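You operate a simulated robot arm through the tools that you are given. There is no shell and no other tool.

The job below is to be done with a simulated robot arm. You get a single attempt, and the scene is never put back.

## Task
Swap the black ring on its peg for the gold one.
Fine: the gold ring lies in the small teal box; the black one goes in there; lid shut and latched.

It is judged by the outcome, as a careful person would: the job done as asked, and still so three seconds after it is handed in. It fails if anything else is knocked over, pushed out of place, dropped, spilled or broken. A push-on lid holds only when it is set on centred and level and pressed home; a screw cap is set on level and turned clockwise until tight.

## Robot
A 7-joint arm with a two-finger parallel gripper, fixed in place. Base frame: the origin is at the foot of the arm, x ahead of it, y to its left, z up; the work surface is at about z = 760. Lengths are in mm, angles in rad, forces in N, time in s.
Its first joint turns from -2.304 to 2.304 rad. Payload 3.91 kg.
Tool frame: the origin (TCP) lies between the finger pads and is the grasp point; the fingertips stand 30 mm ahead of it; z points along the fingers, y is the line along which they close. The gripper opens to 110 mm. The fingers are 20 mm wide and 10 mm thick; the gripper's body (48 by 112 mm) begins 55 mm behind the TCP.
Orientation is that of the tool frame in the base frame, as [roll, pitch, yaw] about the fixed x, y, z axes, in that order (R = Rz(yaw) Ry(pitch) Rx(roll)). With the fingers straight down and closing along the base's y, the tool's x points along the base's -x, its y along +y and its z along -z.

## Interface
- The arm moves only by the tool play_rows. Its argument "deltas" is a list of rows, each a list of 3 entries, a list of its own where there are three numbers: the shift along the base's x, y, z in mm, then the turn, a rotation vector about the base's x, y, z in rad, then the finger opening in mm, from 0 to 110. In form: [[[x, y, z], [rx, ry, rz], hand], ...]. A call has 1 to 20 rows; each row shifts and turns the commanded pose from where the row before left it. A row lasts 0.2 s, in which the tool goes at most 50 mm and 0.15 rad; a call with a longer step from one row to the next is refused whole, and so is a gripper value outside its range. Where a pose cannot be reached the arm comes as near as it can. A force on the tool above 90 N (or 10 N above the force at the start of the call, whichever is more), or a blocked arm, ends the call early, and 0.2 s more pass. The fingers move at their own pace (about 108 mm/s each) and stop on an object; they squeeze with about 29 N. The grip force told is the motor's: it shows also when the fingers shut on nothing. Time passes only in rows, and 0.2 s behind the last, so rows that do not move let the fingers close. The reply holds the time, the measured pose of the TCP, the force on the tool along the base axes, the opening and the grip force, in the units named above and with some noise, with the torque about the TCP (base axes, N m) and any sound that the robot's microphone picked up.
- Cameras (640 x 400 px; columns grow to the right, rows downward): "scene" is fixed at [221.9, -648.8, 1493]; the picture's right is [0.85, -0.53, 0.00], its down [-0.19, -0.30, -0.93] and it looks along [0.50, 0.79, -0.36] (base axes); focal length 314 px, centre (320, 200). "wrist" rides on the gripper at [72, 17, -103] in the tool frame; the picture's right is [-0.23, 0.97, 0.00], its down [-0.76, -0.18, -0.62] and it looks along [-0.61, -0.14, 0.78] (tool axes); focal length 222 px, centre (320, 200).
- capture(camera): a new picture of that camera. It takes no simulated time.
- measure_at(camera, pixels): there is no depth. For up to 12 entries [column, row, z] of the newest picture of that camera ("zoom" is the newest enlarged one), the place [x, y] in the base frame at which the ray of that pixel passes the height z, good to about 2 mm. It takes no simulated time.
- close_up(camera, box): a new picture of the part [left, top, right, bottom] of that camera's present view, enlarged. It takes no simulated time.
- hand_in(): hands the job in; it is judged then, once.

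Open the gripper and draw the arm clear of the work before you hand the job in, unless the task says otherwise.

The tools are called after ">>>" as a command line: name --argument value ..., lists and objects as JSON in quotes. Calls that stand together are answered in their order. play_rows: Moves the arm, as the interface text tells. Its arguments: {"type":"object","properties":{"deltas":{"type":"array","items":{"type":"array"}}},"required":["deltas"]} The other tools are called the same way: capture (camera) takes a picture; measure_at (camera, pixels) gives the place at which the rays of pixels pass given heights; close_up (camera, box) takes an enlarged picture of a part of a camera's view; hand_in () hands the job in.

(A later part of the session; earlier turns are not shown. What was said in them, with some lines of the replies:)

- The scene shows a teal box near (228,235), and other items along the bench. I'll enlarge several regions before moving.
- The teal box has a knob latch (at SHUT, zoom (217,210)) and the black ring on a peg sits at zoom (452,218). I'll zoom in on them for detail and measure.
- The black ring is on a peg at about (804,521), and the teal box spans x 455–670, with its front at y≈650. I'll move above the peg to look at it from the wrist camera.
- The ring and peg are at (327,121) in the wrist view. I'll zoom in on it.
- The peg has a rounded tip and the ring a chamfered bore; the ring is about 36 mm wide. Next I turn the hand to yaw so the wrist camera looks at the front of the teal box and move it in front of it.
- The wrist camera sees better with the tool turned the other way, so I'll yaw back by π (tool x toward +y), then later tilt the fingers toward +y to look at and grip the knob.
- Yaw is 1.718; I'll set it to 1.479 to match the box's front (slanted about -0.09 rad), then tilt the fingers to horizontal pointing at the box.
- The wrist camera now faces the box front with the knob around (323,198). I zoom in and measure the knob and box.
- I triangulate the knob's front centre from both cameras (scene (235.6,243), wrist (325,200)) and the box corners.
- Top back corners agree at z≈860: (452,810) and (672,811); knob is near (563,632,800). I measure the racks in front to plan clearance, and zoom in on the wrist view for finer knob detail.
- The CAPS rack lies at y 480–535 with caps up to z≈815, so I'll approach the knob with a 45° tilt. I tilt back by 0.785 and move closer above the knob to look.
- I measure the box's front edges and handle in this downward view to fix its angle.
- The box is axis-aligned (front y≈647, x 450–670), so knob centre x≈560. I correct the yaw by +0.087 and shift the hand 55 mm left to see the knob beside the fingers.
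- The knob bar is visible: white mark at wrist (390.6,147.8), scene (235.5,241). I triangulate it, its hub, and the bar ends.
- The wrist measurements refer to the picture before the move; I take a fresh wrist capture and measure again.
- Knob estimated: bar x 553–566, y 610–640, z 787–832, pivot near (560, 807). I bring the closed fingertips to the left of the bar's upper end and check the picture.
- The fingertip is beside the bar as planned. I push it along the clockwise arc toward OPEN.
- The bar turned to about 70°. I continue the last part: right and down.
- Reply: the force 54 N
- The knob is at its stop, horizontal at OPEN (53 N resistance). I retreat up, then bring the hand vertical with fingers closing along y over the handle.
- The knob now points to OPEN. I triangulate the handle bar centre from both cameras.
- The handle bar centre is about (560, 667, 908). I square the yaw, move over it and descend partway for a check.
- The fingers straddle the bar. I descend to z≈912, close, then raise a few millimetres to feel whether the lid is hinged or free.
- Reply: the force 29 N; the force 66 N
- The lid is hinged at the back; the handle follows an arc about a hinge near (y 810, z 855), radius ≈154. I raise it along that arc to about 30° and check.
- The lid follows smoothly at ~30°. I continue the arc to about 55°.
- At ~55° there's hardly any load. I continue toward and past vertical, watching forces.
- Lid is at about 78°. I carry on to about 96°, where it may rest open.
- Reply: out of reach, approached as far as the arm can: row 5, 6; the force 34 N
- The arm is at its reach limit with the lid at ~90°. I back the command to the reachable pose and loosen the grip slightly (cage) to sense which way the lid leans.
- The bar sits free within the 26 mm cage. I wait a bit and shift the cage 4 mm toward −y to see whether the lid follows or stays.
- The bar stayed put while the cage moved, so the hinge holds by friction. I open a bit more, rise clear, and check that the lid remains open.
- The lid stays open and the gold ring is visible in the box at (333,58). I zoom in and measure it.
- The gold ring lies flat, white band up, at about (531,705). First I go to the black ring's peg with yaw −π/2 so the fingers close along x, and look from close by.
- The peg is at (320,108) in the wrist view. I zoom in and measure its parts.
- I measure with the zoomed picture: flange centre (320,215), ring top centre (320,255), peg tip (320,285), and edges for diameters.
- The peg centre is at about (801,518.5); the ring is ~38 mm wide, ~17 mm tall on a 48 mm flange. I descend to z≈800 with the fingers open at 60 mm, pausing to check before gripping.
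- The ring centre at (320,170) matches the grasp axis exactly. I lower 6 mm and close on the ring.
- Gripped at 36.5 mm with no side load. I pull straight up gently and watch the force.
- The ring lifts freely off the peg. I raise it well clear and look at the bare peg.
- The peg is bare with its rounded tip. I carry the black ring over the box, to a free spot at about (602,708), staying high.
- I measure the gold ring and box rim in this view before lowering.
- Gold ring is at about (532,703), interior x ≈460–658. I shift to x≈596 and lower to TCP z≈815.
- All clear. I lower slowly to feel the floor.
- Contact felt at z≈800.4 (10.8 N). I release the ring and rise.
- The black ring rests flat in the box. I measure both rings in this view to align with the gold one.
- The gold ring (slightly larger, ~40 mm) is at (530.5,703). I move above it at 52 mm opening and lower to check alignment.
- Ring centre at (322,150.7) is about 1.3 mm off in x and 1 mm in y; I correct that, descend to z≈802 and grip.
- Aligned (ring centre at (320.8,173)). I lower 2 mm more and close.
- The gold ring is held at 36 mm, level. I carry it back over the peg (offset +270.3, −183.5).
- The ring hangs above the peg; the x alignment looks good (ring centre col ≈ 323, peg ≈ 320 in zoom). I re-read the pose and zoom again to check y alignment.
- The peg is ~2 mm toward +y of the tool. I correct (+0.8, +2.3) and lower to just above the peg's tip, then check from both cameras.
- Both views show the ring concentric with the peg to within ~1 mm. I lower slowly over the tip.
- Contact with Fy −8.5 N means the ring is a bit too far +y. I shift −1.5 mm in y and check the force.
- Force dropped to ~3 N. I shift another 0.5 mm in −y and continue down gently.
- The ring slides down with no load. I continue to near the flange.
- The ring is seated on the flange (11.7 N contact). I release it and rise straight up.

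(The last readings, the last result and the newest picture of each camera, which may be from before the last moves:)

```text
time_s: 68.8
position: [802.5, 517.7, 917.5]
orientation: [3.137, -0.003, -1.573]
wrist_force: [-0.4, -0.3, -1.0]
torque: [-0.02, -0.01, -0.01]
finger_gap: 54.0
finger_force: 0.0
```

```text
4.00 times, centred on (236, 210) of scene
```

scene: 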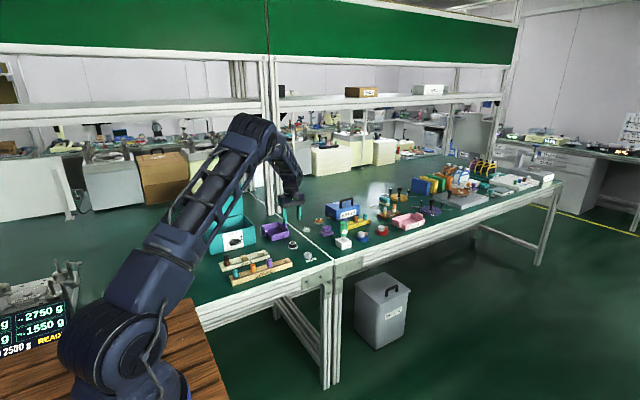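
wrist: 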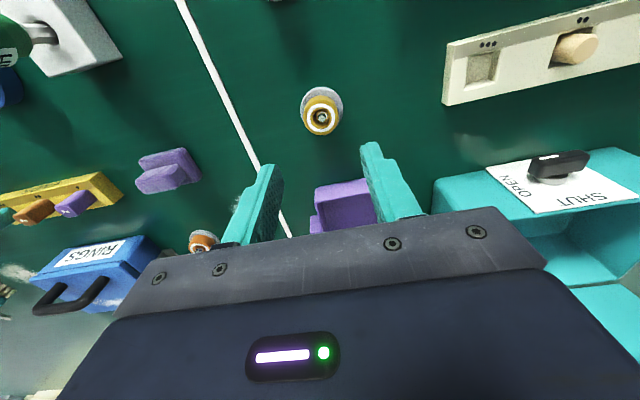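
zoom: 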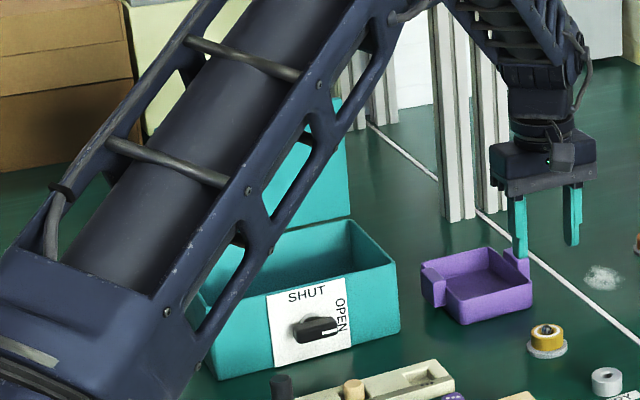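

The gold ring sits on the peg properly. Now I go back to the lid's handle: rise, turn yaw to π, and move over it.

>>> play_rows --deltas '[[[0, 0, 40], [0, 0, 0], 40], [[0, 0, 40], [0, 0, 0], 40], [[0, 0, 40], [0, 0, 0], 40], [[0, 0, 38], [0, 0, 0], 40], [[-22, 22, 0], [0, 0, -0.15], 40], [[-22, 22, 0], [0, 0, -0.15], 40], [[-22, 22, 0], [0, 0, -0.15], 40], [[-22, 22, 0], [0, 0, -0.15], 40], [[-22, 22, 0], [0, 0, -0.15], 40], [[-22, 22, 0], [0, 0, -0.15], 40], [[-22, 22, 0], [0, 0, -0.15], 40], [[-22, 22, 0], [0, 0, -0.15], 40], [[-22, 22, 0], [0, 0, -0.15], 40], [[-22, 22, 0], [0, 0, -0.15], 40], [[-22, 13, 0], [0, 0, -0.069], 40], [[0, 30, 0], [0, 0, 0], 40], [[0, 0, 0], [0, 0, 0], 40]]'

>>> capture --camera "wrist"

>>> close_up --camera "scene" --box '[180, 150, 292, 220]'

```text
time_s: 72.4
position: [558.6, 780.7, 1074.1]
orientation: [3.139, -0.002, 3.14]
wrist_force: [0.3, -0.3, 0.3]
torque: [-0.02, -0.02, -0.04]
finger_gap: 40.0
finger_force: 0.0
```

```text
taken
```

wrist: 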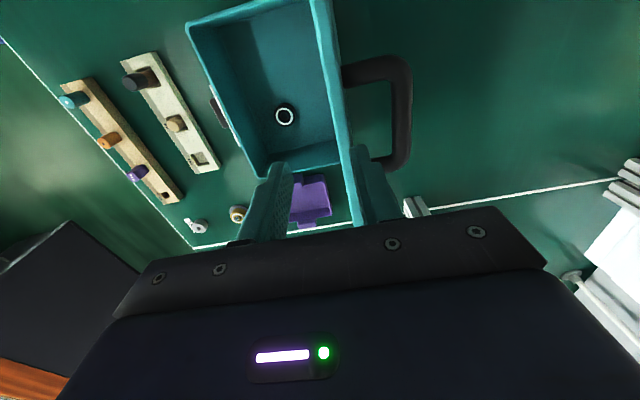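

```text
5.71 times, centred on (236, 185) of scene
```

zoom: 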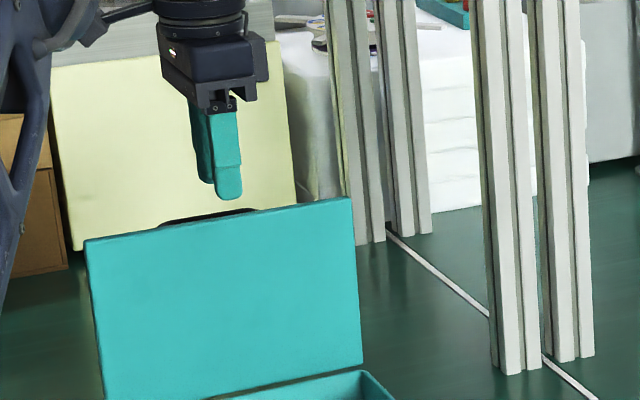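

The black ring lies in the box at (285,115) and the handle bar's at (402,110). I measure the bar at z≈1005 and the lid's edge.

>>> measure_at --camera "wrist" --pixels '[[402, 110, 1000], [402, 110, 1010], [402, 110, 990], [409, 85, 1002], [393, 85, 1002], [342, 130, 1018], [328, 60, 1018]]'

```text
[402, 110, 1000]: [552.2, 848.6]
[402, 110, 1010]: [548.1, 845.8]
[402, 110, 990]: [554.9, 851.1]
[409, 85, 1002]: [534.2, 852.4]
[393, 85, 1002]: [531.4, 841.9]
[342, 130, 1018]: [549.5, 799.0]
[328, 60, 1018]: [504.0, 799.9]
```

The bar is at y≈848, z≈1001, as when released. I move over and lower with the fingers at 40 mm straddling it.

>>> play_rows --deltas '[[[1, 33, -5], [0, 0, 0], 40], [[0, 34, -15], [0, 0, 0], 40], [[0, 0, -16], [0, 0, 0], 40], [[0, 0, 0], [0, 0, 0], 40]]'

>>> capture --camera "wrist"

>>> close_up --camera "wrist" --box '[220, 80, 420, 240]'

```text
time_s: 73.4
position: [558.8, 847.0, 1037.8]
orientation: [3.136, -0.002, -3.14]
wrist_force: [0.3, 0.7, -0.4]
torque: [0.01, 0.01, 0.03]
finger_gap: 39.9
finger_force: 0.0
```

```text
taken
```

wrist: 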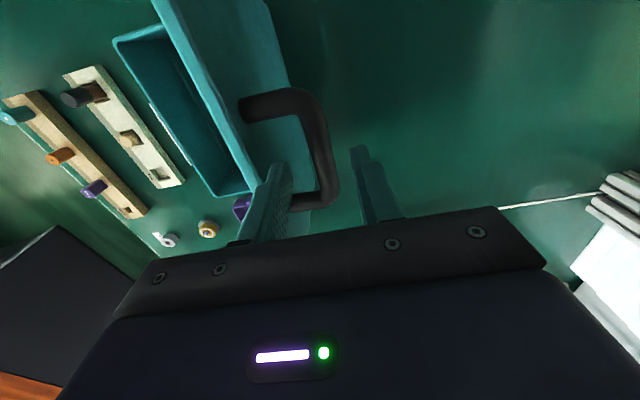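

```text
2.50 times, centred on (320, 160) of wrist
```

zoom: 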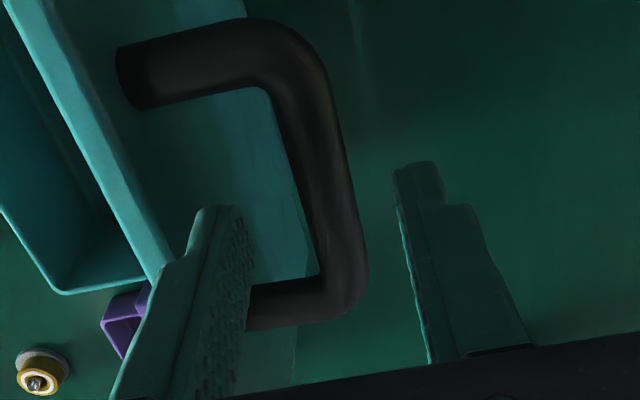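

The bar lies between the fingers. I descend 32 mm and close.

>>> play_rows --deltas '[[[0, 0, -16], [0, 0, 0], 40], [[0, 0, -16], [0, 0, 0], 40], [[0, 0, 0], [0, 0, 0], 25], [[0, 0, 0], [0, 0, 0], 5], [[0, 0, 0], [0, 0, 0], 5], [[0, 0, 0], [0, 0, 0], 5]]'

>>> capture --camera "wrist"

```text
time_s: 74.8
position: [559.8, 847.8, 1006.3]
orientation: [3.14, -0.002, -3.141]
wrist_force: [-0.2, 0.5, 1.1]
torque: [-0.01, -0.15, -0.8]
finger_gap: 15.7
finger_force: 45.5
```

```text
taken
```

wrist: 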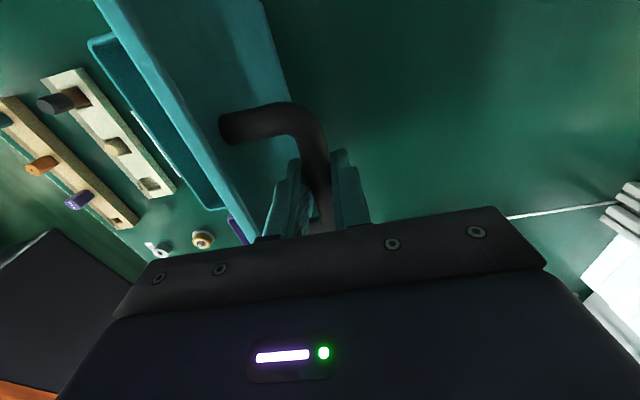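

The handle is gripped again (15.7 mm). I swing the lid back down along the same arc, first to about 42° open.

>>> play_rows --deltas '[[[0, -8, 1.6], [0, 0, 0], 5], [[0, -7.9, 1.5], [0, 0, 0], 5], [[0, -8, 0.7], [0, 0, 0], 5], [[0, -8, 0.7], [0, 0, 0], 5], [[0, -8.1, -0.1], [0, 0, 0], 5], [[0, -8, -0.2], [0, 0, 0], 5], [[0, -8, -0.9], [0, 0, 0], 5], [[0, -8, -1], [0, 0, 0], 5], [[0, -7.9, -1.8], [0, 0, 0], 5], [[0, -7.8, -1.9], [0, 0, 0], 5], [[0, -7.7, -2.6], [0, 0, 0], 5], [[0, -7.6, -2.6], [0, 0, 0], 5], [[0, -7.3, -3.4], [0, 0, 0], 5], [[0, -7.3, -3.4], [0, 0, 0], 5], [[0, 0, 0], [0, 0, 0], 5]]'

>>> close_up --camera "scene" --box '[180, 170, 292, 240]'

```text
time_s: 78.0
position: [560.8, 737.7, 992.4]
orientation: [3.137, -0.002, 3.14]
wrist_force: [-2.8, -5.2, 6.8]
torque: [-0.01, 0.11, -0.72]
finger_gap: 15.8
finger_force: 45.6
```

```text
5.71 times, centred on (236, 205) of scene
```

zoom: 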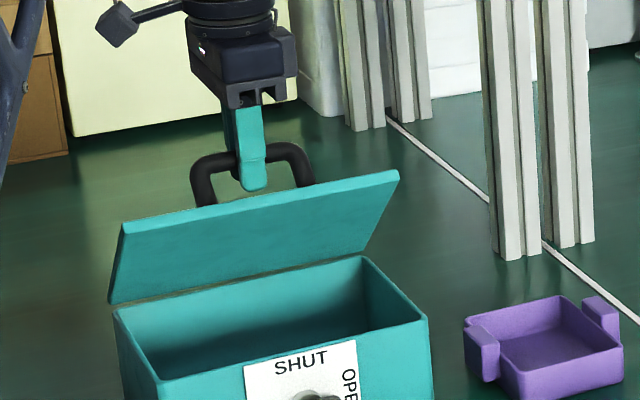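

The lid follows smoothly. I continue down to nearly closed.

>>> play_rows --deltas '[[[0, -6.9, -4.1], [0, 0, 0], 5], [[0, -6.9, -4.2], [0, 0, 0], 5], [[0, -6.5, -4.8], [0, 0, 0], 5], [[0, -6.4, -4.9], [0, 0, 0], 5], [[0, -5.9, -5.5], [0, 0, 0], 5], [[0, -5.9, -5.5], [0, 0, 0], 5], [[0, -5.3, -6.1], [0, 0, 0], 5], [[0, -5.3, -6.1], [0, 0, 0], 5], [[0, -4.6, -6.6], [0, 0, 0], 5], [[0, -4.6, -6.6], [0, 0, 0], 5], [[0, -3.9, -7], [0, 0, 0], 5], [[0, -3.9, -7.1], [0, 0, 0], 5], [[0, 0, 0], [0, 0, 0], 5]]'

>>> close_up --camera "scene" --box '[180, 190, 292, 260]'

```text
time_s: 80.8
position: [560.9, 672.9, 925.1]
orientation: [3.139, -0.003, -3.14]
wrist_force: [-0.7, 5.4, -2.6]
torque: [0.16, -0.01, -0.23]
finger_gap: 15.5
finger_force: 45.0
```

```text
5.71 times, centred on (236, 225) of scene
```

zoom: 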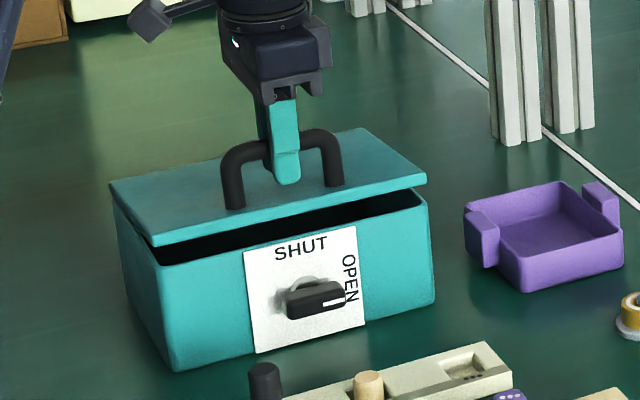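

Nearly shut. I lower the last 14 mm along the arc and press lightly.

>>> play_rows --deltas '[[[0, -2.3, -5], [0, 0, 0], 5], [[0, -2.1, -5], [0, 0, 0], 5], [[0, -1.5, -3.5], [0, 0, 0], 5], [[0, -0.5, -1.5], [0, 0, 0], 5], [[0, 0, 0], [0, 0, 0], 5]]'

>>> close_up --camera "scene" --box '[180, 190, 292, 260]'

```text
time_s: 82.0
position: [559.7, 666.4, 909.1]
orientation: [3.139, -0.003, -3.139]
wrist_force: [-3.4, 8.9, 0.7]
torque: [0.03, 0.41, -0.11]
finger_gap: 15.6
finger_force: 45.3
```

```text
5.71 times, centred on (236, 225) of scene
```

zoom: 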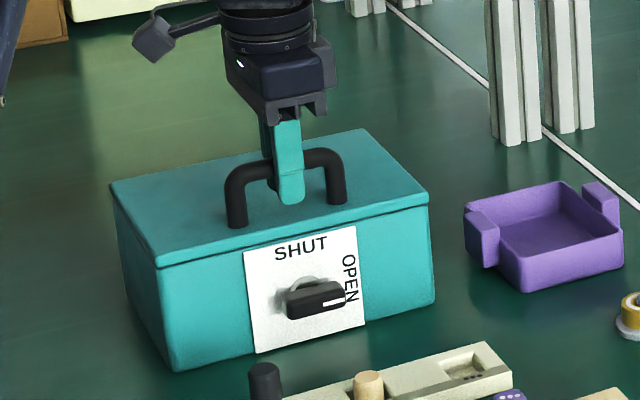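

The lid looks shut. I press down a little more to confirm it is home.

>>> play_rows --deltas '[[[0, -0.3, -1], [0, 0, 0], 5], [[0, 0, -1], [0, 0, 0], 5], [[0, 0, 0], [0, 0, 0], 5]]'

>>> close_up --camera "scene" --box '[196, 208, 276, 258]'

```text
time_s: 82.8
position: [561.3, 665.6, 909.3]
orientation: [3.135, 0.0, -3.14]
wrist_force: [-7.7, 7.0, 22.9]
torque: [0.06, 0.62, -0.15]
finger_gap: 15.5
finger_force: 44.3
```

```text
8.00 times, centred on (236, 233) of scene
```

zoom: 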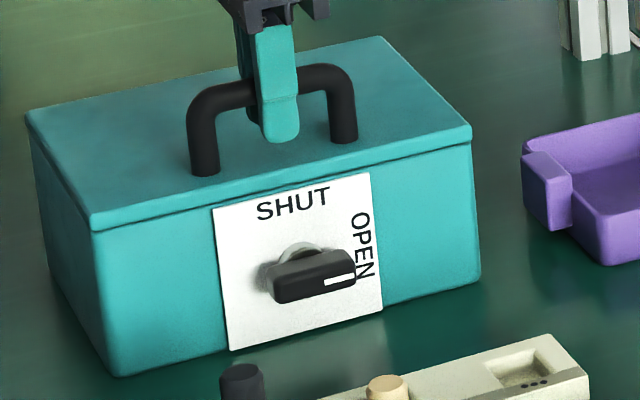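

The lid is home (23 N reaction). I release the handle, rise, and reorient to the 45° poking pose in front of the knob with fingers closed.

>>> play_rows --deltas '[[[0, 0.5, 2], [0, 0, 0], 5], [[0, 0, 0], [0, 0, 0], 40], [[0, 0, 0], [0, 0, 0], 44], [[0, 0, 20], [0, 0, 0], 44], [[0, 0, 35], [0, 0, 0], 44], [[0, 0, 35], [0, 0, 0], 44], [[-2, -9, 0], [0, 0, -0.15], 20], [[-2, -9, 0], [0, 0, -0.15], 0], [[-2, -9, 0], [0, 0, -0.15], 0], [[-2, -9, 0], [0, 0, -0.15], 0], [[-2, -9, 0], [0, 0, -0.15], 0], [[-2, -9, 0], [0, 0, -0.15], 0], [[-2, -9, 0], [0, 0, -0.15], 0], [[-2, -9, 0], [0, 0, -0.15], 0], [[-2, -9, 0], [0, 0, -0.15], 0], [[-2, -5, 0], [0, 0, -0.15], 0], [[-1, 0, 0], [0, 0, -0.071], 0], [[0, 0, 0], [0, 0, 0], 0]]'

>>> play_rows --deltas '[[[0, 0, 0], [0.15, 0, 0], 0], [[0, 0, 0], [0.15, 0, 0], 0], [[0, 0, 0], [0.15, 0, 0], 0], [[0, 0, 0], [0.15, 0, 0], 0], [[0, 0, 0], [0.15, 0, 0], 0], [[0, 0, 0], [0.035, 0, 0], 0], [[0, 0, -40], [0, 0, 0], 0], [[0, 0, -40], [0, 0, 0], 0], [[0, 0, -30], [0, 0, 0], 0], [[0, 0, 0], [0, 0, 0], 0]]'

>>> capture --camera "wrist"

>>> close_up --camera "scene" --box '[196, 208, 276, 258]'

```text
time_s: 86.6
position: [539.8, 580.5, 998.9]
orientation: [3.139, -0.003, 1.572]
wrist_force: [0.2, -0.1, 0.3]
torque: [0.03, 0.01, 0.01]
finger_gap: 0.1
finger_force: 29.2
```

```text
time_s: 88.8
position: [540.1, 581.1, 889.4]
orientation: [3.134, -0.787, 1.571]
wrist_force: [-0.3, -0.2, -0.3]
torque: [-0.01, -0.02, -0.01]
finger_gap: 0.1
finger_force: 28.7
```

```text
taken
```

wrist: 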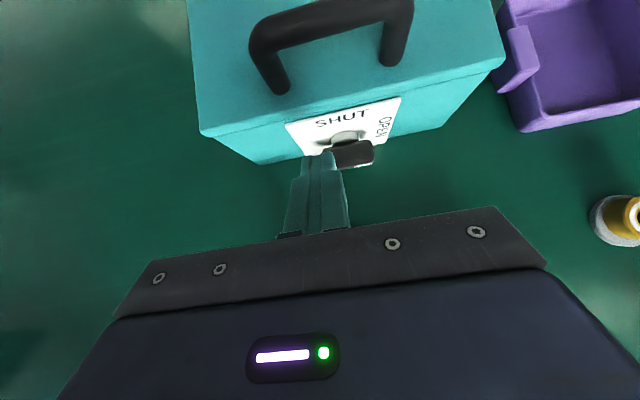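

```text
8.00 times, centred on (236, 233) of scene
```

zoom: 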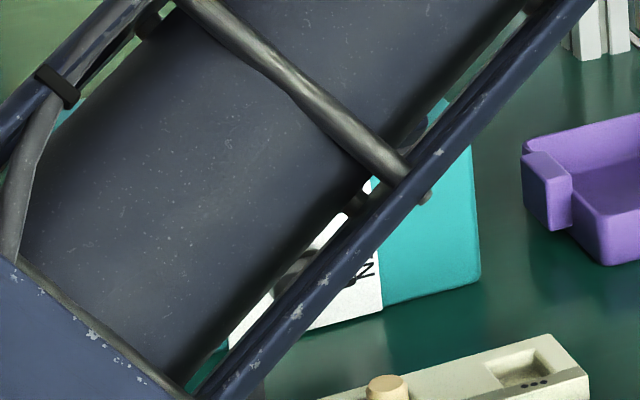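

The forearm hides the box in the scene view; I check the full scene for clearance above the racks.

>>> capture --camera "scene"

>>> close_up --camera "wrist" --box '[240, 80, 400, 200]'

```text
taken
```

scene: 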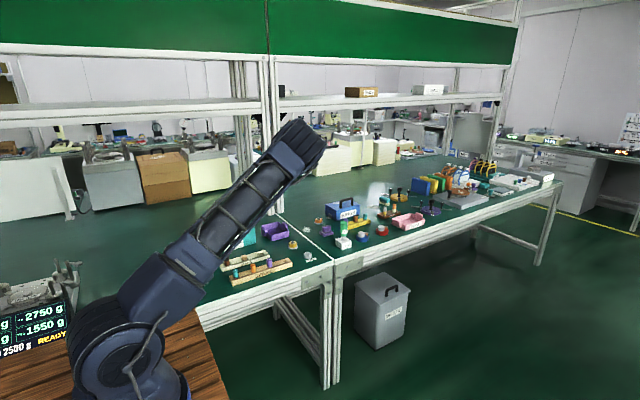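

```text
3.33 times, centred on (320, 140) of wrist
```

zoom: 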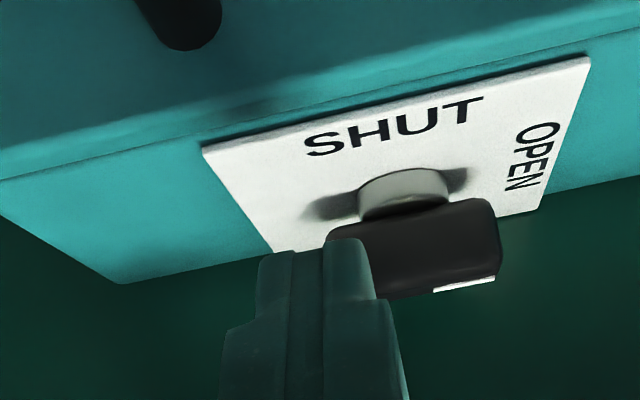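

The elbow is high and clear, and the bar's left end sits right next to the fingertips. I move the tip above the left arm of the bar.

>>> play_rows --deltas '[[[0, 9, -11], [0, 0, 0], 0], [[0, 9, -11], [0, 0, 0], 0], [[0, 8, -11], [0, 0, 0], 0], [[0, 0, 0], [0, 0, 0], 0]]'

>>> close_up --camera "wrist" --box '[240, 80, 400, 200]'

>>> capture --camera "scene"

```text
time_s: 89.8
position: [538.9, 607.0, 856.7]
orientation: [3.136, -0.785, 1.574]
wrist_force: [0.1, 0.4, -1.0]
torque: [-0.02, -0.01, -0.03]
finger_gap: 0.0
finger_force: 29.1
```

```text
3.33 times, centred on (320, 140) of wrist
```

zoom: 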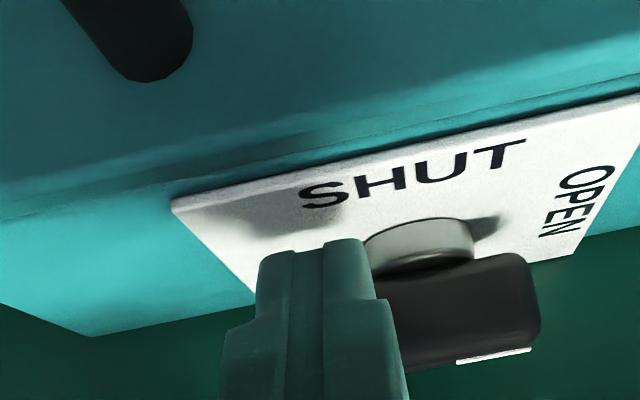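

```text
taken
```

scene: 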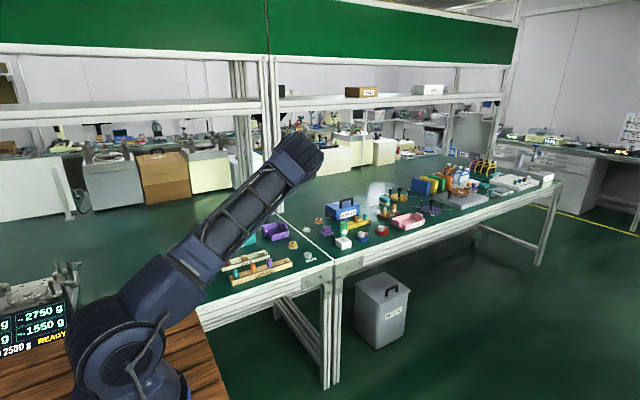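

The tip is above the bar's left arm. I push down and around the counter-clockwise arc, first half.

>>> play_rows --deltas '[[[0, 0, -7], [0, 0, 0], 0], [[0.5, 0, -7], [0, 0, 0], 0], [[-3, 0, -4.5], [0, 0, 0], 0], [[-3.5, 0, -4.4], [0, 0, 0], 0], [[0, 0, -4], [0, 0, 0], 0], [[1.5, 0, -4], [0, 0, 0], 0], [[0, 0, 0], [0, 0, 0], 0]]'

>>> close_up --camera "wrist" --box '[240, 80, 400, 200]'

```text
time_s: 91.4
position: [534.4, 607.8, 825.4]
orientation: [3.136, -0.783, 1.574]
wrist_force: [-0.4, 0.3, 0.3]
torque: [-0.01, 0.0, 0.01]
finger_gap: 0.2
finger_force: 29.5
```

```text
3.33 times, centred on (320, 140) of wrist
```

zoom: 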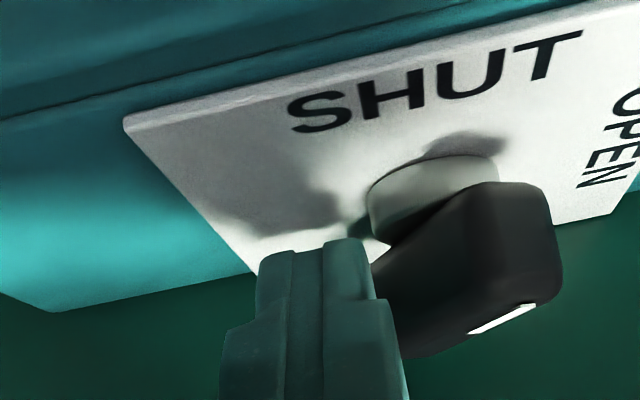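

The bar has turned about 45°. I continue to the right and slightly down.

>>> play_rows --deltas '[[[3, 0, -3], [0, 0, 0], 0], [[3, 0, -2], [0, 0, 0], 0], [[3, 0, -1], [0, 0, 0], 0], [[2, 0, 0], [0, 0, 0], 0], [[0, 0, 0], [0, 0, 0], 0]]'

>>> close_up --camera "wrist" --box '[240, 80, 400, 200]'

```text
time_s: 92.6
position: [540.3, 606.1, 820.1]
orientation: [-3.142, -0.786, 1.578]
wrist_force: [-64.0, -21.1, 10.7]
torque: [0.01, 0.59, 1.18]
finger_gap: 0.1
finger_force: 29.5
```

```text
3.33 times, centred on (320, 140) of wrist
```

zoom: 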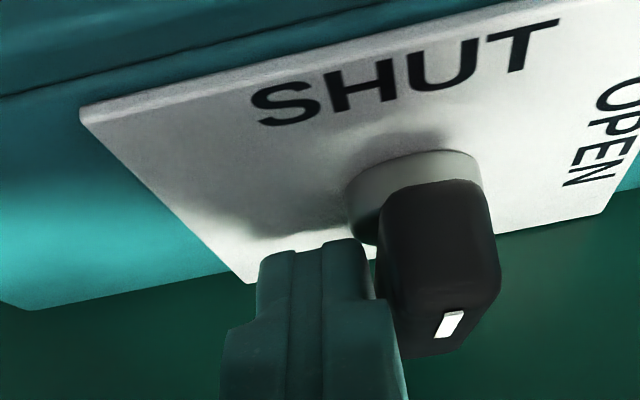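

The knob is at its stop (64 N). I back off at once and retreat along the finger axis to inspect.

>>> play_rows --deltas '[[[-4, 0, 0], [0, 0, 0], 0], [[-8, 0, 0], [0, 0, 0], 0], [[-10, -15, 20], [0, 0, 0], 0], [[-10, -20, 30], [0, 0, 0], 0], [[0, 0, 20], [0, 0, 0], 0], [[0, 0, 0], [0, 0, 0], 0]]'

>>> capture --camera "wrist"

>>> close_up --camera "wrist" --box '[300, 60, 460, 180]'

```text
time_s: 94.0
position: [515.1, 571.5, 889.2]
orientation: [3.136, -0.786, 1.572]
wrist_force: [0.1, -0.1, 0.4]
torque: [0.02, -0.02, 0.02]
finger_gap: 0.3
finger_force: 28.7
```

```text
taken
```

wrist: 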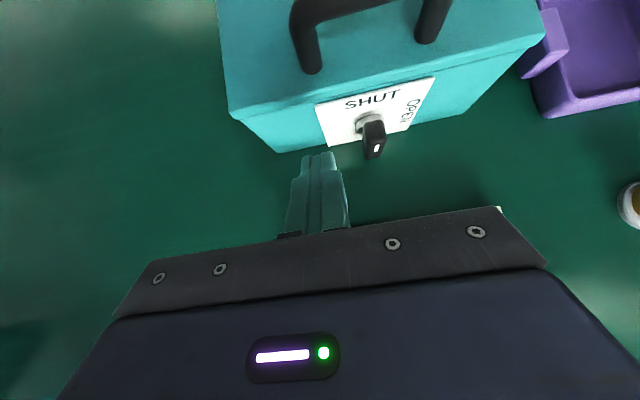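

```text
3.33 times, centred on (380, 120) of wrist
```

zoom: 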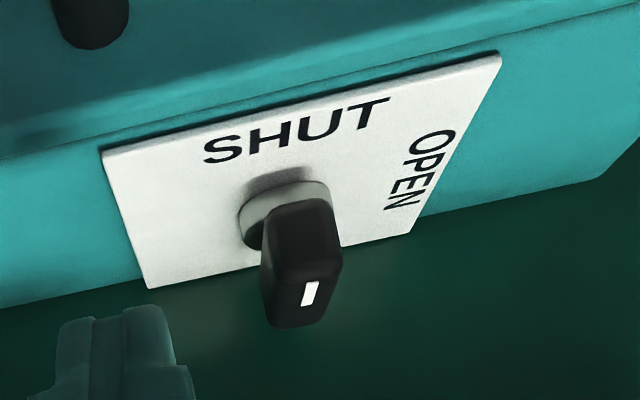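

The knob looks vertical at SHUT. I check the box hasn't shifted, then withdraw the arm.

>>> measure_at --camera "wrist" --pixels '[[230, 116, 860], [545, 28, 860], [277, 152, 765], [465, 108, 765]]'

>>> play_rows --deltas '[[[0, -20, 40], [0, 0, 0], 30], [[0, -20, 40], [0, 0, 0], 60], [[0, -20, 40], [-0.15, 0, 0], 60], [[0, -10, 40], [-0.15, 0, 0], 60], [[0, 0, 30], [-0.15, 0, 0], 60], [[0, 0, 20], [-0.15, 0, 0], 60], [[-10, 0, 10], [-0.15, 0, 0], 60], [[-10, 0, 0], [-0.035, 0, 0], 60], [[0, 0, 0], [0, 0, 0.15], 60], [[0, 0, 0], [0, 0, 0.15], 60], [[0, 0, 0], [0, 0, 0.15], 60], [[0, 0, 0], [0, 0, 0.15], 60], [[0, 0, 0], [0, 0, 0.15], 60], [[0, 0, 0], [0, 0, 0.15], 60], [[0, 0, 0], [0, 0, 0.15], 60], [[0, 0, 0], [0, 0, 0.15], 60], [[0, 0, 0], [0, 0, 0.15], 60], [[0, 0, 0], [0, 0, 0.15], 60], [[0, 0, 0], [0, 0, 0.071], 60]]'

>>> capture --camera "scene"

>>> capture --camera "wrist"

```text
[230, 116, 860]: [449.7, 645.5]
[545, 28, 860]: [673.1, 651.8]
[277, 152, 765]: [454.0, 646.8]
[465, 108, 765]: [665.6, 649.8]
```

```text
time_s: 98.0
position: [493.0, 502.2, 1108.3]
orientation: [3.138, -0.001, -3.138]
wrist_force: [0.1, 0.3, 0.0]
torque: [0.0, -0.01, -0.03]
finger_gap: 60.1
finger_force: 0.1
```

```text
taken
```

scene: 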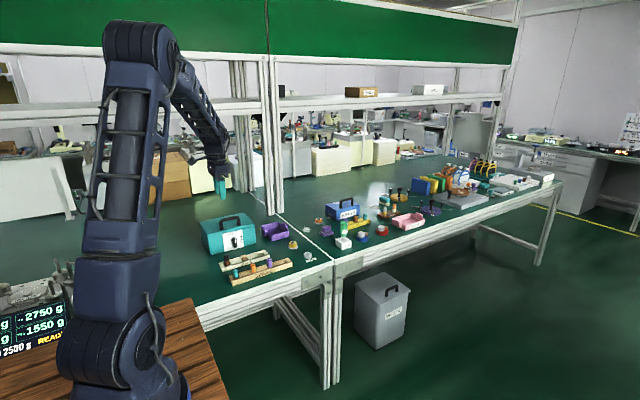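

```text
taken
```

wrist: 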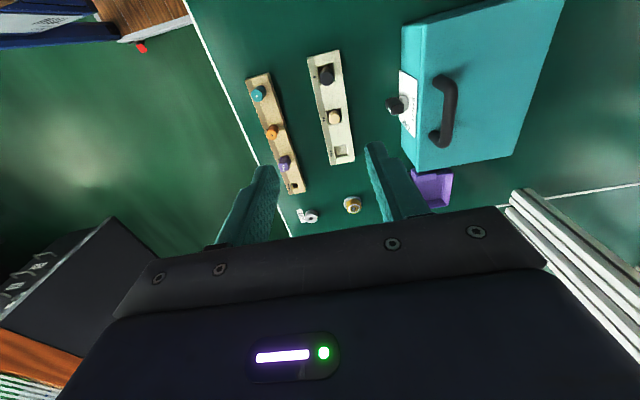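

The arm is clear. I take close-ups to confirm the knob at SHUT, the lid shut and the gold ring on its peg.

>>> close_up --camera "scene" --box '[196, 208, 276, 258]'

>>> close_up --camera "scene" --box '[180, 190, 340, 290]'

```text
8.00 times, centred on (236, 233) of scene
```

zoom: 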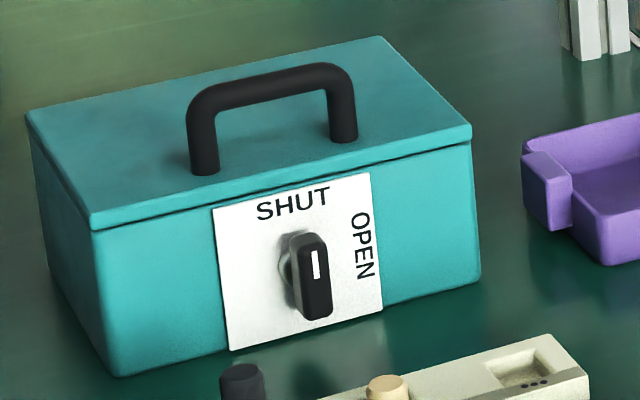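

```text
4.00 times, centred on (260, 240) of scene
```

zoom: 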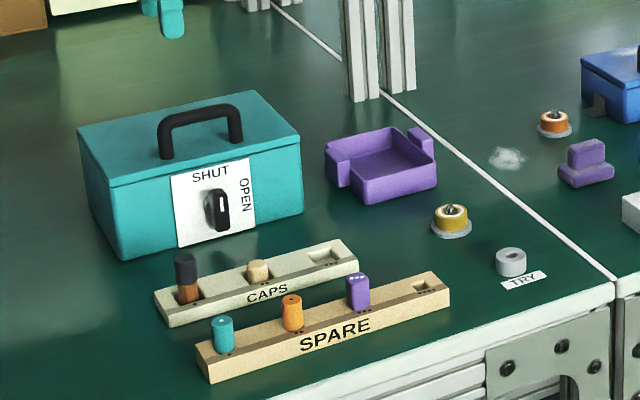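

Everything matches the starting layout: gold ring on the peg at (451,220), box lid shut and knob at SHUT, with the black ring inside. The gripper is open and clear, so I hand in.

>>> hand_in

```text
The job is handed in.
```

The swap is done and handed in. The gold ring is on the peg, seated on its flange. The black ring lies flat in the teal box, with the lid shut and the latch knob turned back to SHUT.

- **Latch:** the knob stopped firmly at both ends of its turn. I did not pull on the lid afterwards to test the latch.
- **Lid:** it was pressed down until it pushed back with about 23 N before I latched it.
- **Rest of the bench:** in the last pictures the box and its neighbours look as they did at the start. The arm was clear and the gripper open when I handed in.
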